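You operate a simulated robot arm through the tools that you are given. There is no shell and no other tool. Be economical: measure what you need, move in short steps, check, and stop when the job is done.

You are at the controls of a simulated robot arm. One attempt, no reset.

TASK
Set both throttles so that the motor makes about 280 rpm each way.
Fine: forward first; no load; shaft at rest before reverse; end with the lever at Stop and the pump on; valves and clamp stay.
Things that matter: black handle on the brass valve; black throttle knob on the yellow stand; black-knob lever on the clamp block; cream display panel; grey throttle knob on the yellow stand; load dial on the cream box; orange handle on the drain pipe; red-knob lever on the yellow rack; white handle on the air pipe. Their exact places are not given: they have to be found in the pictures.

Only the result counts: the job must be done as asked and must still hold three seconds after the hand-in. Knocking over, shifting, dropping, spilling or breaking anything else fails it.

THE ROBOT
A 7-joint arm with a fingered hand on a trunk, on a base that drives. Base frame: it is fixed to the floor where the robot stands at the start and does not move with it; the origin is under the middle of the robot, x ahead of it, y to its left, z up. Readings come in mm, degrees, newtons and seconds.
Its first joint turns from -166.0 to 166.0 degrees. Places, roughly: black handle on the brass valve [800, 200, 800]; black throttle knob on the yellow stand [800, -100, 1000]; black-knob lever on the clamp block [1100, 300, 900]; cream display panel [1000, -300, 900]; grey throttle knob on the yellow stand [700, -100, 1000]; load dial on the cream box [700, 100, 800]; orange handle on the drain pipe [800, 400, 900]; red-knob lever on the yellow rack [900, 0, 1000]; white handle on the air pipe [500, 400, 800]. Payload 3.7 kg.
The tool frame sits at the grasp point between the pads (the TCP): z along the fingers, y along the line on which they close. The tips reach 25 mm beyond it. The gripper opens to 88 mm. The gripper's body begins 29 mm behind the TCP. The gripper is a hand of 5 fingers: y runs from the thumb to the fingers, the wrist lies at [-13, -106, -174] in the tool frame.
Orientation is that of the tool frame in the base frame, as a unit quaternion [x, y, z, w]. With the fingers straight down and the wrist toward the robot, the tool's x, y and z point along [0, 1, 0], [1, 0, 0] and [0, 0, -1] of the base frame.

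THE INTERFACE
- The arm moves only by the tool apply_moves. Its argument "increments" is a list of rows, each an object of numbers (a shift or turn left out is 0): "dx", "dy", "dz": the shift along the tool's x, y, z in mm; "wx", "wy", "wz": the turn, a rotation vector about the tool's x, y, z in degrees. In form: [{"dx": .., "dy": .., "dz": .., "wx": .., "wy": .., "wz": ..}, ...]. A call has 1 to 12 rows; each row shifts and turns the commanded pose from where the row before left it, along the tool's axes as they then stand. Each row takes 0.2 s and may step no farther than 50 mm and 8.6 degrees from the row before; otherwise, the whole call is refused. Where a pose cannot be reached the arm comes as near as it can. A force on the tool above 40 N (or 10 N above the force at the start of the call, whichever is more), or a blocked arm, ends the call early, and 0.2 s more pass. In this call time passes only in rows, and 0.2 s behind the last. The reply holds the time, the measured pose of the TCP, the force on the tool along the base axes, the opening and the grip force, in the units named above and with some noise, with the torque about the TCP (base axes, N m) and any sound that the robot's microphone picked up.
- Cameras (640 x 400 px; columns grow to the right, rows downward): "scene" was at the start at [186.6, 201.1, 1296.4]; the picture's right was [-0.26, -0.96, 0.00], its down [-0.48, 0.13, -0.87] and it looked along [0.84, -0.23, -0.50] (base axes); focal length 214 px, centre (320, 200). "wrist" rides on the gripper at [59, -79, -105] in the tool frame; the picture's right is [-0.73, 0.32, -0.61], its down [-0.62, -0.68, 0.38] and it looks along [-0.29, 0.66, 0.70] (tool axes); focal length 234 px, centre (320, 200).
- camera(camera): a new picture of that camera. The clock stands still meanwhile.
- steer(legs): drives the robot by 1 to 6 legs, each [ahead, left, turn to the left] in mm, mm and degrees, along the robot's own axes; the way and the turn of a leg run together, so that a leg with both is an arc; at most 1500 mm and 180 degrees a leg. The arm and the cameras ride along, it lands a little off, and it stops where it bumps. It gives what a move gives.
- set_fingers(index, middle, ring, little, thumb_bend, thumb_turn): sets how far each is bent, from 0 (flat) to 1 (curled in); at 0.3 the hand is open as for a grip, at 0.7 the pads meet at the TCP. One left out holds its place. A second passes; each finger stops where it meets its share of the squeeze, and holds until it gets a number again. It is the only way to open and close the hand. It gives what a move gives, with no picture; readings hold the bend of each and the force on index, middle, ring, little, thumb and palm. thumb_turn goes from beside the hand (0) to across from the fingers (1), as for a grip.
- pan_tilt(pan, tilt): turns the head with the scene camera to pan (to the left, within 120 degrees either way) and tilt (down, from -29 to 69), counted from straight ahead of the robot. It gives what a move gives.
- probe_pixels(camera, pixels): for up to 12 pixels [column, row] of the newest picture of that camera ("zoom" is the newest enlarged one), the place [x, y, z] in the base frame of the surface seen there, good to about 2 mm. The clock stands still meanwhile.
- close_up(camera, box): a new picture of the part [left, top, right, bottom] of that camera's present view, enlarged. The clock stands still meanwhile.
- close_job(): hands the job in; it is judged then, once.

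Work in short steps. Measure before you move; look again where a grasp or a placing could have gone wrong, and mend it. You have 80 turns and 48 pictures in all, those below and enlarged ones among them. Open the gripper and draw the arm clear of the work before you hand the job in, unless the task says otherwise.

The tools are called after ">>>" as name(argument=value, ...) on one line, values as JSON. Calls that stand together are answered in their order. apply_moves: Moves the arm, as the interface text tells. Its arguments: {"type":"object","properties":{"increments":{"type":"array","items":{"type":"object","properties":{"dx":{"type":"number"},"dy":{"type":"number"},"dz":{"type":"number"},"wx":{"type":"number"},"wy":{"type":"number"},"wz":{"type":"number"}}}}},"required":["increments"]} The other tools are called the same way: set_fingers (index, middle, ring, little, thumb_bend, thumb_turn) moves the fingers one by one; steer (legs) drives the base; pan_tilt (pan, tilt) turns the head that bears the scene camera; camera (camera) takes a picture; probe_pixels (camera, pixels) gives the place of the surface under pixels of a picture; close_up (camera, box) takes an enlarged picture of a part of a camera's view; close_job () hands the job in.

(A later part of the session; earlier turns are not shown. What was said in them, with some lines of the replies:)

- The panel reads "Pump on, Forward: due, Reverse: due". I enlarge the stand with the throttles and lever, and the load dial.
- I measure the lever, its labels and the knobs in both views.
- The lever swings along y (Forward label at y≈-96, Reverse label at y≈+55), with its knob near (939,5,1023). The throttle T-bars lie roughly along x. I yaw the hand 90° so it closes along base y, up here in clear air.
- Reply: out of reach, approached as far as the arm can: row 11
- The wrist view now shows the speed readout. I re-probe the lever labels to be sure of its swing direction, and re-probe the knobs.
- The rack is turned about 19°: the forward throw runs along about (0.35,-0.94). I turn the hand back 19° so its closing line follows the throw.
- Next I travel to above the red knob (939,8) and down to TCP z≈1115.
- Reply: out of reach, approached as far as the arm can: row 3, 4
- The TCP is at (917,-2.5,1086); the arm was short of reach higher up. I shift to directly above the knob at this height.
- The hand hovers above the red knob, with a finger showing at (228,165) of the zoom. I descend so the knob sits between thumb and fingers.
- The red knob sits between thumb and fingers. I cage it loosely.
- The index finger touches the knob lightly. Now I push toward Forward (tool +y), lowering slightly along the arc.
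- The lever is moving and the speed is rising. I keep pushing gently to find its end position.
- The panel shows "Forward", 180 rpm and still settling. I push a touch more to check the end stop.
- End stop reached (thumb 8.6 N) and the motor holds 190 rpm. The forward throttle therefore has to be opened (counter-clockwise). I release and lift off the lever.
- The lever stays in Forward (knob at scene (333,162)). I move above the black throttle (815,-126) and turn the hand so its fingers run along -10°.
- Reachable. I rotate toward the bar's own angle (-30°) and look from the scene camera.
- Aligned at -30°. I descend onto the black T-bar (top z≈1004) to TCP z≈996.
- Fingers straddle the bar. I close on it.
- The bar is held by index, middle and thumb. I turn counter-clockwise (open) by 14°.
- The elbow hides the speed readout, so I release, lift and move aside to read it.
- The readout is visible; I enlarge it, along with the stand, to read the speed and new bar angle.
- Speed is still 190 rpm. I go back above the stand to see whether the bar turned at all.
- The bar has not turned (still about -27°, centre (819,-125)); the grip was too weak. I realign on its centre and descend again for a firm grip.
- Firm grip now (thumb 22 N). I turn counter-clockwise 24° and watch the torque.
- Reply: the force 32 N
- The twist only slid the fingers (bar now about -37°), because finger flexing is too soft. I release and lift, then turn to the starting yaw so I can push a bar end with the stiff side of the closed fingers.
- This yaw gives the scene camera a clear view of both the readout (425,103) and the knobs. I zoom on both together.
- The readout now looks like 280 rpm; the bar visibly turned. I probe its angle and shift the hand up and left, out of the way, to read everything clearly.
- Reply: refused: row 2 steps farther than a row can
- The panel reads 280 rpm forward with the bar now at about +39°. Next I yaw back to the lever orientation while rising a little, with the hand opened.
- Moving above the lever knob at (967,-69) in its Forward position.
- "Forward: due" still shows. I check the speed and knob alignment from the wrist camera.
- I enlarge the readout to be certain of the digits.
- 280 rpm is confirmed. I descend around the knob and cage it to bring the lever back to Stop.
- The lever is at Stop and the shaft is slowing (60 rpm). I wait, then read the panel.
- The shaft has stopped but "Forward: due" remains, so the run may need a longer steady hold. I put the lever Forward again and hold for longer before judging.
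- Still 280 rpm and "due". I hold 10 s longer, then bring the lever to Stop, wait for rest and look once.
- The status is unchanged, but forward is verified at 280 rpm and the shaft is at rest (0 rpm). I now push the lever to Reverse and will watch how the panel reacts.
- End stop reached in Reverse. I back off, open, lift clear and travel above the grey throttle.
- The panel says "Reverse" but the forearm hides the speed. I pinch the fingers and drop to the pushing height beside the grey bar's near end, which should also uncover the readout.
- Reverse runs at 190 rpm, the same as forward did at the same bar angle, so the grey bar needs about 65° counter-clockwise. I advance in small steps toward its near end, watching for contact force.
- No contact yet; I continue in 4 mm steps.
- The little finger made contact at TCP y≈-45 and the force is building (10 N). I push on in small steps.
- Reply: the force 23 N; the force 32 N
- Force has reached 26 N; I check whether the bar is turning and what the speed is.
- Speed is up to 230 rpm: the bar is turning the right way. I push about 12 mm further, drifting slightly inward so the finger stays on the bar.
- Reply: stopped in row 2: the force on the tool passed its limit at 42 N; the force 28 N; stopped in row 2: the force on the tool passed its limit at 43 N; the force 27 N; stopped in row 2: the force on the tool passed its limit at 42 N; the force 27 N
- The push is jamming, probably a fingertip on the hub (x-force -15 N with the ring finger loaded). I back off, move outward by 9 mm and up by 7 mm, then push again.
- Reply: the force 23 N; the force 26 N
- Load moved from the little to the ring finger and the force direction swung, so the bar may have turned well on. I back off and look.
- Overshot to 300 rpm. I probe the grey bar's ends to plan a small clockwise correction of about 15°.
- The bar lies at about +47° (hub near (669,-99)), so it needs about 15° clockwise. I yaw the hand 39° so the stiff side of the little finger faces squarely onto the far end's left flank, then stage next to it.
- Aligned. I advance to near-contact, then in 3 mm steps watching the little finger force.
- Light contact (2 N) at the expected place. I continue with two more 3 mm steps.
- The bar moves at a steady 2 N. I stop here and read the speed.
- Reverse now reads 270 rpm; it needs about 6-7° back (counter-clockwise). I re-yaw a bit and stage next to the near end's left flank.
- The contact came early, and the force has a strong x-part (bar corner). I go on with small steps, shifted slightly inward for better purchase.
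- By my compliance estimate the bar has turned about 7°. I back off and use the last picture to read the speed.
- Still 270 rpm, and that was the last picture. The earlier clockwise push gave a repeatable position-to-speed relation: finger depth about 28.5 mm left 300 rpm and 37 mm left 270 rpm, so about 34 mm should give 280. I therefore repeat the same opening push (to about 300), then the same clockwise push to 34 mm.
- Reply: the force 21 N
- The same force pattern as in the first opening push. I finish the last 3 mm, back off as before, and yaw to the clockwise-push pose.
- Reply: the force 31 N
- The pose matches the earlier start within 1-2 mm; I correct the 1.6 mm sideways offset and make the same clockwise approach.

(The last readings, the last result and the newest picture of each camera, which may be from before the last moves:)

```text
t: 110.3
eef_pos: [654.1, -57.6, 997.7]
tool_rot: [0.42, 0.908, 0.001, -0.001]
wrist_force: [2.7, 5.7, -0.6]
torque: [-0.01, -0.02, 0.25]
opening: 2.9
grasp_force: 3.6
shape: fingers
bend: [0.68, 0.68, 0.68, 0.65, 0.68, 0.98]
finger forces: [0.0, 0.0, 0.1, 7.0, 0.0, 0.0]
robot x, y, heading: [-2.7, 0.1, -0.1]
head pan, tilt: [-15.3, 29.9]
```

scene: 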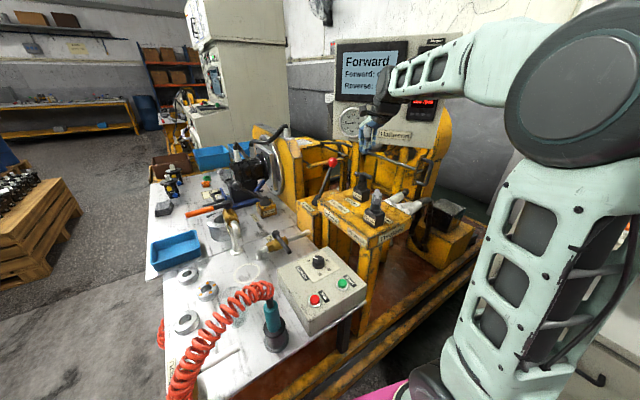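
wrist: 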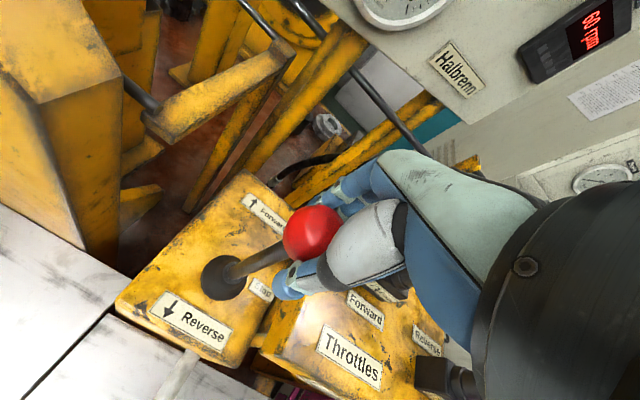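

The far end has turned further than before: contact is now on the bar's end face (force +x,+y), not its flank. I back off and first approach 10 mm further inboard, onto the left flank, to bring the bar to about 48°, before repeating the calibrated path.

>>> apply_moves(increments=[{"dx": 10}, {"dx": 10}, {"dy": -10}, {"dx": -6}, {}])

>>> apply_moves(increments=[{"dx": -4}, {}])

>>> apply_moves(increments=[{"dx": -3}, {}])

>>> apply_moves(increments=[{"dx": -2}, {}])

```text
t: 111.5
eef_pos: [636.8, -52.0, 998.4]
tool_rot: [0.421, 0.907, 0.001, 0.0]
wrist_force: [0.1, 0.0, -0.2]
torque: [-0.01, -0.02, -0.02]
opening: 3.1
grasp_force: 0.0
shape: fingers
bend: [0.68, 0.68, 0.68, 0.68, 0.68, 0.98]
finger forces: [0.1, 0.0, 0.1, 0.0, 0.1, 0.1]
robot x, y, heading: [1.2, 0.3, 0.3]
head pan, tilt: [-15.3, 29.9]
```

```text
t: 112.1
eef_pos: [639.3, -55.1, 998.1]
tool_rot: [0.421, 0.907, 0.001, 0.0]
wrist_force: [-0.5, 0.7, 1.2]
torque: [-0.03, -0.02, 0.02]
opening: 3.0
grasp_force: 0.8
shape: fingers
bend: [0.68, 0.68, 0.68, 0.68, 0.68, 0.98]
finger forces: [0.0, 0.0, 0.0, 1.2, 0.1, 0.0]
robot x, y, heading: [-1.3, -1.5, 0.4]
head pan, tilt: [-15.3, 29.9]
```

```text
t: 112.7
eef_pos: [641.4, -58.4, 998.6]
tool_rot: [0.421, 0.907, 0.0, -0.001]
wrist_force: [-0.3, 2.5, 0.8]
torque: [0.0, -0.04, 0.08]
opening: 3.0
grasp_force: 1.2
shape: fingers
bend: [0.68, 0.68, 0.68, 0.68, 0.68, 0.98]
finger forces: [0.0, 0.0, 0.0, 2.5, 0.0, 0.0]
robot x, y, heading: [-1.8, -2.0, -0.1]
head pan, tilt: [-15.3, 29.9]
```

```text
t: 113.3
eef_pos: [642.8, -60.0, 998.6]
tool_rot: [0.421, 0.907, 0.001, -0.002]
wrist_force: [-0.7, 2.5, 0.9]
torque: [-0.03, -0.07, 0.04]
opening: 3.1
grasp_force: 1.4
shape: fingers
bend: [0.68, 0.68, 0.68, 0.68, 0.68, 0.98]
finger forces: [0.0, 0.0, 0.1, 2.5, 0.0, 0.1]
robot x, y, heading: [0.2, -0.9, -0.1]
head pan, tilt: [-15.3, 29.9]
```

Steady 2.5 N: the bar is turning clockwise, modelled at about 54° now. Two more mm here, then I shift back to the calibrated path.

>>> apply_moves(increments=[{"dx": -2}, {}])

>>> apply_moves(increments=[{"dx": 10}, {"dy": 10}, {"dx": -4}, {}])

>>> apply_moves(increments=[{"dx": -3}, {}])

>>> apply_moves(increments=[{"dx": -3}, {}])

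```text
t: 113.9
eef_pos: [643.7, -60.5, 999.2]
tool_rot: [0.421, 0.907, 0.001, -0.001]
wrist_force: [-0.8, 2.7, 0.2]
torque: [-0.06, -0.08, 0.09]
opening: 3.1
grasp_force: 1.3
shape: fingers
bend: [0.68, 0.68, 0.68, 0.68, 0.68, 0.98]
finger forces: [0.0, 0.0, 0.0, 2.3, 0.0, 0.0]
robot x, y, heading: [-0.6, 1.8, 0.1]
head pan, tilt: [-15.3, 29.9]
```

```text
t: 114.9
eef_pos: [647.4, -51.2, 998.1]
tool_rot: [0.421, 0.907, 0.001, 0.0]
wrist_force: [-0.5, -0.3, 0.7]
torque: [0.04, 0.03, -0.02]
opening: 3.1
grasp_force: 0.1
shape: fingers
bend: [0.68, 0.68, 0.68, 0.68, 0.68, 0.98]
finger forces: [0.0, 0.0, 0.1, 0.0, 0.0, 0.0]
robot x, y, heading: [-4.1, -0.1, -0.0]
head pan, tilt: [-15.3, 29.9]
```

```text
t: 115.5
eef_pos: [649.9, -52.4, 998.0]
tool_rot: [0.422, 0.907, 0.001, -0.001]
wrist_force: [-0.2, -0.2, 0.2]
torque: [0.0, 0.01, -0.01]
opening: 3.0
grasp_force: 0.0
shape: fingers
bend: [0.68, 0.68, 0.68, 0.68, 0.68, 0.98]
finger forces: [0.0, 0.0, 0.0, 0.1, 0.1, 0.0]
robot x, y, heading: [5.3, 0.8, -0.3]
head pan, tilt: [-15.3, 29.9]
```

```text
t: 116.1
eef_pos: [652.2, -54.2, 998.5]
tool_rot: [0.421, 0.907, 0.0, -0.001]
wrist_force: [0.3, 0.8, 0.6]
torque: [-0.01, 0.0, 0.02]
opening: 3.0
grasp_force: 0.0
shape: fingers
bend: [0.68, 0.68, 0.68, 0.68, 0.68, 0.98]
finger forces: [0.1, 0.1, 0.1, 0.0, 0.1, 0.0]
robot x, y, heading: [0.3, -3.8, -0.2]
head pan, tilt: [-15.3, 29.9]
```

At depth 29 mm there is no contact yet, so the bar is a little below 46°. I continue to depth 31, 33, then 34.3.

>>> apply_moves(increments=[{"dx": -2}, {}])

>>> apply_moves(increments=[{"dx": -2}, {}])

>>> apply_moves(increments=[{"dx": -1.3}, {}])

```text
t: 116.7
eef_pos: [653.3, -56.4, 997.5]
tool_rot: [0.42, 0.908, 0.001, -0.001]
wrist_force: [0.3, 0.7, -1.0]
torque: [0.0, -0.01, 0.03]
opening: 3.0
grasp_force: 0.3
shape: fingers
bend: [0.68, 0.68, 0.68, 0.68, 0.68, 0.98]
finger forces: [0.0, 0.0, 0.0, 0.8, 0.0, 0.1]
robot x, y, heading: [-2.0, -0.5, 0.1]
head pan, tilt: [-15.3, 29.9]
```

```text
t: 117.3
eef_pos: [653.8, -58.4, 998.3]
tool_rot: [0.421, 0.907, 0.0, -0.001]
wrist_force: [-0.8, 1.8, -0.9]
torque: [0.01, -0.03, 0.03]
opening: 3.4
grasp_force: 0.6
shape: fingers
bend: [0.68, 0.68, 0.68, 0.68, 0.68, 0.98]
finger forces: [0.0, 0.0, 0.0, 1.8, 0.1, 0.0]
robot x, y, heading: [-3.8, 2.8, 0.0]
head pan, tilt: [-15.3, 29.9]
```

```text
t: 117.9
eef_pos: [655.9, -59.2, 999.3]
tool_rot: [0.42, 0.907, 0.0, -0.001]
wrist_force: [-0.4, 2.1, -0.8]
torque: [0.01, -0.01, 0.07]
opening: 2.8
grasp_force: 1.3
shape: fingers
bend: [0.68, 0.68, 0.68, 0.68, 0.68, 0.98]
finger forces: [0.1, 0.0, 0.0, 1.8, 0.1, 0.0]
robot x, y, heading: [-3.5, 0.9, 0.0]
head pan, tilt: [-15.3, 29.9]
```

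At depth 34.3 mm with a steady 1.8 N, the bar should give about 280 rpm. I back off, lift clear, and open the hand.

>>> apply_moves(increments=[{"dx": 10}, {"dx": 12}, {"dz": -40}, {"dz": -40}, {"dz": -36}])

>>> set_fingers(index=0.3, middle=0.3, ring=0.3, little=0.3, thumb_bend=0.3)

>>> apply_moves(increments=[{"wz": 8.5}, {"wz": 8.5}, {"wz": 8.5}, {"wz": 8.5}, {"wz": 8.5}, {"wz": 8.5}, {"wz": 8.5}, {"wz": 8.5}, {"wz": 8.5}, {"wz": 8.5}, {"wz": 8.5}, {"wz": 8.5}])

>>> apply_moves(increments=[{"wz": 8.5}, {}])

```text
t: 119.1
eef_pos: [639.9, -43.5, 1113.6]
tool_rot: [0.421, 0.907, -0.001, 0.001]
wrist_force: [-0.2, -0.3, 0.3]
torque: [-0.01, 0.01, -0.03]
opening: 3.1
grasp_force: 0.0
shape: fingers
bend: [0.68, 0.68, 0.68, 0.68, 0.68, 0.98]
finger forces: [0.1, 0.0, 0.1, 0.0, 0.0, 0.0]
robot x, y, heading: [1.1, 3.3, 0.2]
head pan, tilt: [-15.3, 29.9]
```

```text
t: 120.1
eef_pos: [639.7, -42.9, 1114.5]
tool_rot: [0.421, 0.907, 0.0, 0.0]
wrist_force: [0.5, 0.2, 0.2]
torque: [0.02, -0.01, -0.03]
opening: 84.2
grasp_force: 0.1
shape: fingers
bend: [0.3, 0.3, 0.3, 0.3, 0.3, 0.98]
finger forces: [0.1, 0.0, 0.0, 0.1, 0.0, 0.1]
robot x, y, heading: [1.4, 1.6, -0.1]
head pan, tilt: [-15.3, 29.9]
```

```text
t: 122.7
eef_pos: [640.7, -42.7, 1113.8]
tool_rot: [0.97, 0.242, 0.0, 0.0]
wrist_force: [-0.3, 0.1, 0.2]
torque: [-0.01, 0.02, 0.0]
opening: 84.7
grasp_force: 0.0
shape: fingers
bend: [0.3, 0.3, 0.3, 0.3, 0.3, 0.98]
finger forces: [0.0, 0.0, 0.1, 0.0, 0.0, 0.0]
robot x, y, heading: [-2.9, 3.1, 0.1]
head pan, tilt: [-15.3, 29.9]
```

```text
t: 123.3
eef_pos: [640.7, -41.2, 1114.6]
tool_rot: [0.985, 0.172, 0.001, -0.001]
wrist_force: [0.7, 0.6, 0.1]
torque: [-0.03, -0.01, -0.02]
opening: 84.6
grasp_force: 0.0
shape: fingers
bend: [0.3, 0.3, 0.3, 0.3, 0.3, 0.98]
finger forces: [0.0, 0.1, 0.0, 0.1, 0.0, 0.0]
robot x, y, heading: [-1.7, 0.2, 0.2]
head pan, tilt: [-15.3, 29.9]
```

Yaw is back at the lever angle. I travel to above the Reverse knob position (915,76).

>>> apply_moves(increments=[{"dx": 37.3, "dy": -2.2}, {"dx": 37.3, "dy": -2.2}, {"dx": 37.3, "dy": -2.2}, {"dx": 37.3, "dy": -2.2}, {"dx": 37.3, "dy": -2.2}, {"dx": 37.3, "dy": -2.2}, {"dx": 37.3, "dy": -2.2}, {"dx": 37.3, "dy": -2.2}, {}])

```text
t: 125.3
eef_pos: [915.7, 76.1, 1115.8]
tool_rot: [0.985, 0.172, -0.001, 0.0]
wrist_force: [0.3, 0.2, 1.2]
torque: [0.0, -0.02, 0.01]
opening: 84.5
grasp_force: 0.1
shape: fingers
bend: [0.3, 0.3, 0.3, 0.3, 0.3, 0.98]
finger forces: [0.1, 0.0, 0.1, 0.0, 0.0, 0.0]
robot x, y, heading: [-2.0, 3.8, -0.1]
head pan, tilt: [-15.3, 29.9]
```

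In position. I descend, cage the knob, and bring it back to Stop with the thumb (target TCP about (943,-2,1024)).

>>> apply_moves(increments=[{"dz": 40}, {"dz": 35}, {"dz": 35}, {}])

>>> set_fingers(index=0.52, middle=0.52, ring=0.52, little=0.52, thumb_bend=0.52)

>>> apply_moves(increments=[{"dy": 14, "dz": -5}, {"dy": 14, "dz": -5}, {"dy": 14, "dz": -4}, {"dy": 14, "dz": -3}, {"dy": 12, "dz": -2}, {}])

>>> apply_moves(increments=[{"dy": 6, "dz": -1}, {}])

```text
t: 126.3
eef_pos: [914.9, 75.4, 1002.8]
tool_rot: [0.985, 0.171, 0.0, 0.0]
wrist_force: [-0.7, 0.5, -0.3]
torque: [0.01, -0.01, 0.0]
opening: 84.3
grasp_force: 0.0
shape: fingers
bend: [0.3, 0.3, 0.3, 0.3, 0.3, 0.98]
finger forces: [0.1, 0.0, 0.1, 0.0, 0.0, 0.0]
robot x, y, heading: [0.1, 4.2, 0.1]
head pan, tilt: [-15.3, 29.9]
```

```text
t: 127.3
eef_pos: [914.6, 75.9, 1003.9]
tool_rot: [0.985, 0.171, 0.0, -0.001]
wrist_force: [0.9, -3.5, 0.2]
torque: [0.0, 0.0, -0.05]
opening: 41.8
grasp_force: 2.1
shape: fingers
bend: [0.48, 0.52, 0.52, 0.52, 0.52, 0.98]
finger forces: [3.9, 0.1, 0.1, 0.1, 0.0, 0.1]
robot x, y, heading: [0.5, -2.1, 0.1]
head pan, tilt: [-15.3, 29.9]
```

```text
t: 128.7
eef_pos: [937.8, 12.1, 1022.3]
tool_rot: [0.985, 0.171, 0.001, -0.001]
wrist_force: [-0.2, 0.0, 0.9]
torque: [0.02, 0.01, 0.0]
opening: 38.2
grasp_force: 0.4
shape: fingers
bend: [0.52, 0.52, 0.52, 0.52, 0.51, 0.98]
finger forces: [0.1, 0.0, 0.0, 0.0, 0.5, 0.0]
robot x, y, heading: [1.5, 1.4, -0.2]
head pan, tilt: [-15.3, 29.9]
```

```text
t: 129.3
eef_pos: [940.6, 5.1, 1023.9]
tool_rot: [0.985, 0.172, 0.0, 0.0]
wrist_force: [-0.3, 0.5, -0.2]
torque: [0.01, 0.01, 0.02]
opening: 37.7
grasp_force: 0.0
shape: fingers
bend: [0.52, 0.52, 0.52, 0.52, 0.52, 0.98]
finger forces: [0.1, 0.0, 0.0, 0.1, 0.1, 0.0]
robot x, y, heading: [-0.4, -1.1, 0.1]
head pan, tilt: [-15.3, 29.9]
```

The thumb contact vanished at s≈3.6 mm, as if the lever dropped into its Stop detent. I check by touch: moving back 2.5 mm should bring a light index contact, as at Stop before.

>>> apply_moves(increments=[{"dy": -2.5}, {}])

>>> apply_moves(increments=[{"dy": 5}, {}])

>>> apply_moves(increments=[{"dy": 5}, {}])

```text
t: 129.9
eef_pos: [940.4, 8.4, 1023.4]
tool_rot: [0.985, 0.171, 0.0, -0.001]
wrist_force: [0.8, -1.5, -0.2]
torque: [-0.01, 0.01, 0.0]
opening: 38.7
grasp_force: 0.5
shape: fingers
bend: [0.51, 0.52, 0.52, 0.52, 0.52, 0.98]
finger forces: [1.1, 0.0, 0.1, 0.0, 0.0, 0.0]
robot x, y, heading: [-0.9, 1.0, -0.1]
head pan, tilt: [-15.3, 29.9]
```

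```text
t: 130.5
eef_pos: [940.9, 3.4, 1023.7]
tool_rot: [0.985, 0.172, 0.0, -0.001]
wrist_force: [-0.5, 0.5, -0.5]
torque: [-0.02, 0.0, -0.03]
opening: 37.8
grasp_force: 0.5
shape: fingers
bend: [0.52, 0.52, 0.52, 0.52, 0.51, 0.98]
finger forces: [0.1, 0.1, 0.0, 0.0, 0.1, 0.1]
robot x, y, heading: [3.7, 2.3, 0.3]
head pan, tilt: [-15.3, 29.9]
```

```text
t: 131.1
eef_pos: [943.8, -0.9, 1023.9]
tool_rot: [0.985, 0.172, -0.001, -0.002]
wrist_force: [-0.3, 1.2, 0.2]
torque: [-0.02, -0.02, 0.03]
opening: 39.7
grasp_force: 0.3
shape: fingers
bend: [0.52, 0.52, 0.52, 0.52, 0.5, 0.98]
finger forces: [0.0, 0.0, 0.1, 0.0, 1.4, 0.0]
robot x, y, heading: [-2.4, 0.7, 0.0]
head pan, tilt: [-15.3, 29.9]
```

Index contact on one side and thumb contact on the other match the Stop position. I centre the cage, open and retreat clear.

>>> apply_moves(increments=[{"dy": -4.5}, {}])

>>> set_fingers(index=0.3, middle=0.3, ring=0.3, little=0.3, thumb_bend=0.3)

>>> apply_moves(increments=[{"dz": -30}, {"dz": -45}, {"dz": -45}, {"dx": -45, "dz": -20}, {"dx": -45, "dz": -20}, {"dx": -45}, {"dx": -45}, {}])

```text
t: 131.7
eef_pos: [942.0, 3.7, 1025.6]
tool_rot: [0.985, 0.171, 0.0, 0.0]
wrist_force: [0.4, -1.1, -0.4]
torque: [0.02, 0.01, 0.0]
opening: 37.6
grasp_force: 0.4
shape: fingers
bend: [0.52, 0.52, 0.52, 0.52, 0.52, 0.98]
finger forces: [0.4, 0.1, 0.1, 0.0, 0.1, 0.0]
robot x, y, heading: [-4.7, 1.1, 0.1]
head pan, tilt: [-15.3, 29.9]
```

```text
t: 132.7
eef_pos: [942.9, 3.9, 1024.1]
tool_rot: [0.985, 0.171, 0.0, -0.001]
wrist_force: [0.5, 0.0, -0.1]
torque: [0.01, 0.0, 0.03]
opening: 84.1
grasp_force: 0.0
shape: fingers
bend: [0.3, 0.3, 0.3, 0.3, 0.3, 0.98]
finger forces: [0.0, 0.1, 0.0, 0.0, 0.0, 0.1]
robot x, y, heading: [-2.9, -0.6, 0.1]
head pan, tilt: [-15.3, 29.9]
```

```text
t: 134.5
eef_pos: [773.9, -57.5, 1183.2]
tool_rot: [0.985, 0.172, 0.0, 0.0]
wrist_force: [0.3, -0.6, -0.2]
torque: [0.0, 0.0, 0.0]
opening: 84.4
grasp_force: 0.1
shape: fingers
bend: [0.3, 0.3, 0.3, 0.3, 0.3, 0.98]
finger forces: [0.0, 0.0, 0.1, 0.0, 0.0, 0.1]
robot x, y, heading: [0.6, 0.4, 0.1]
head pan, tilt: [-15.3, 29.9]
```

The arm is clear. I try once more for a picture of the panel, in case one remains.

>>> close_up(camera="scene", box=[310, 30, 470, 230])

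```text
refused: no pictures are left
```

No pictures are left. By touch the lever is at Stop, and the hand is open and clear, so I hand the job in.

>>> close_job()

```text
The job is handed in.
```

I handed the job in, but only the forward speed is confirmed. I ran out of pictures before I could read the final reverse speed.

- **Forward:** the panel read 280 rpm, steady, with torque at 0 Nm.
- **Reverse:** the last reading was 270 rpm. I then reset the grey throttle by feel, using an earlier push that had gone from 300 to 270 rpm. I estimate about 280 rpm, give or take roughly 8.
- **Sequence:** I ran forward first and let the shaft come to rest before reversing.
- **Lever:** it is back at Stop. I checked this by touch on both sides of the knob, not by picture.
- **Pump, valves, clamp and load dial:** I did not touch these. The panel still showed "Pump on" before the reverse run.
- **Panel status:** it said "due" for both directions every time I could read it, even while forward held at 280 rpm. I don't know what clears it.
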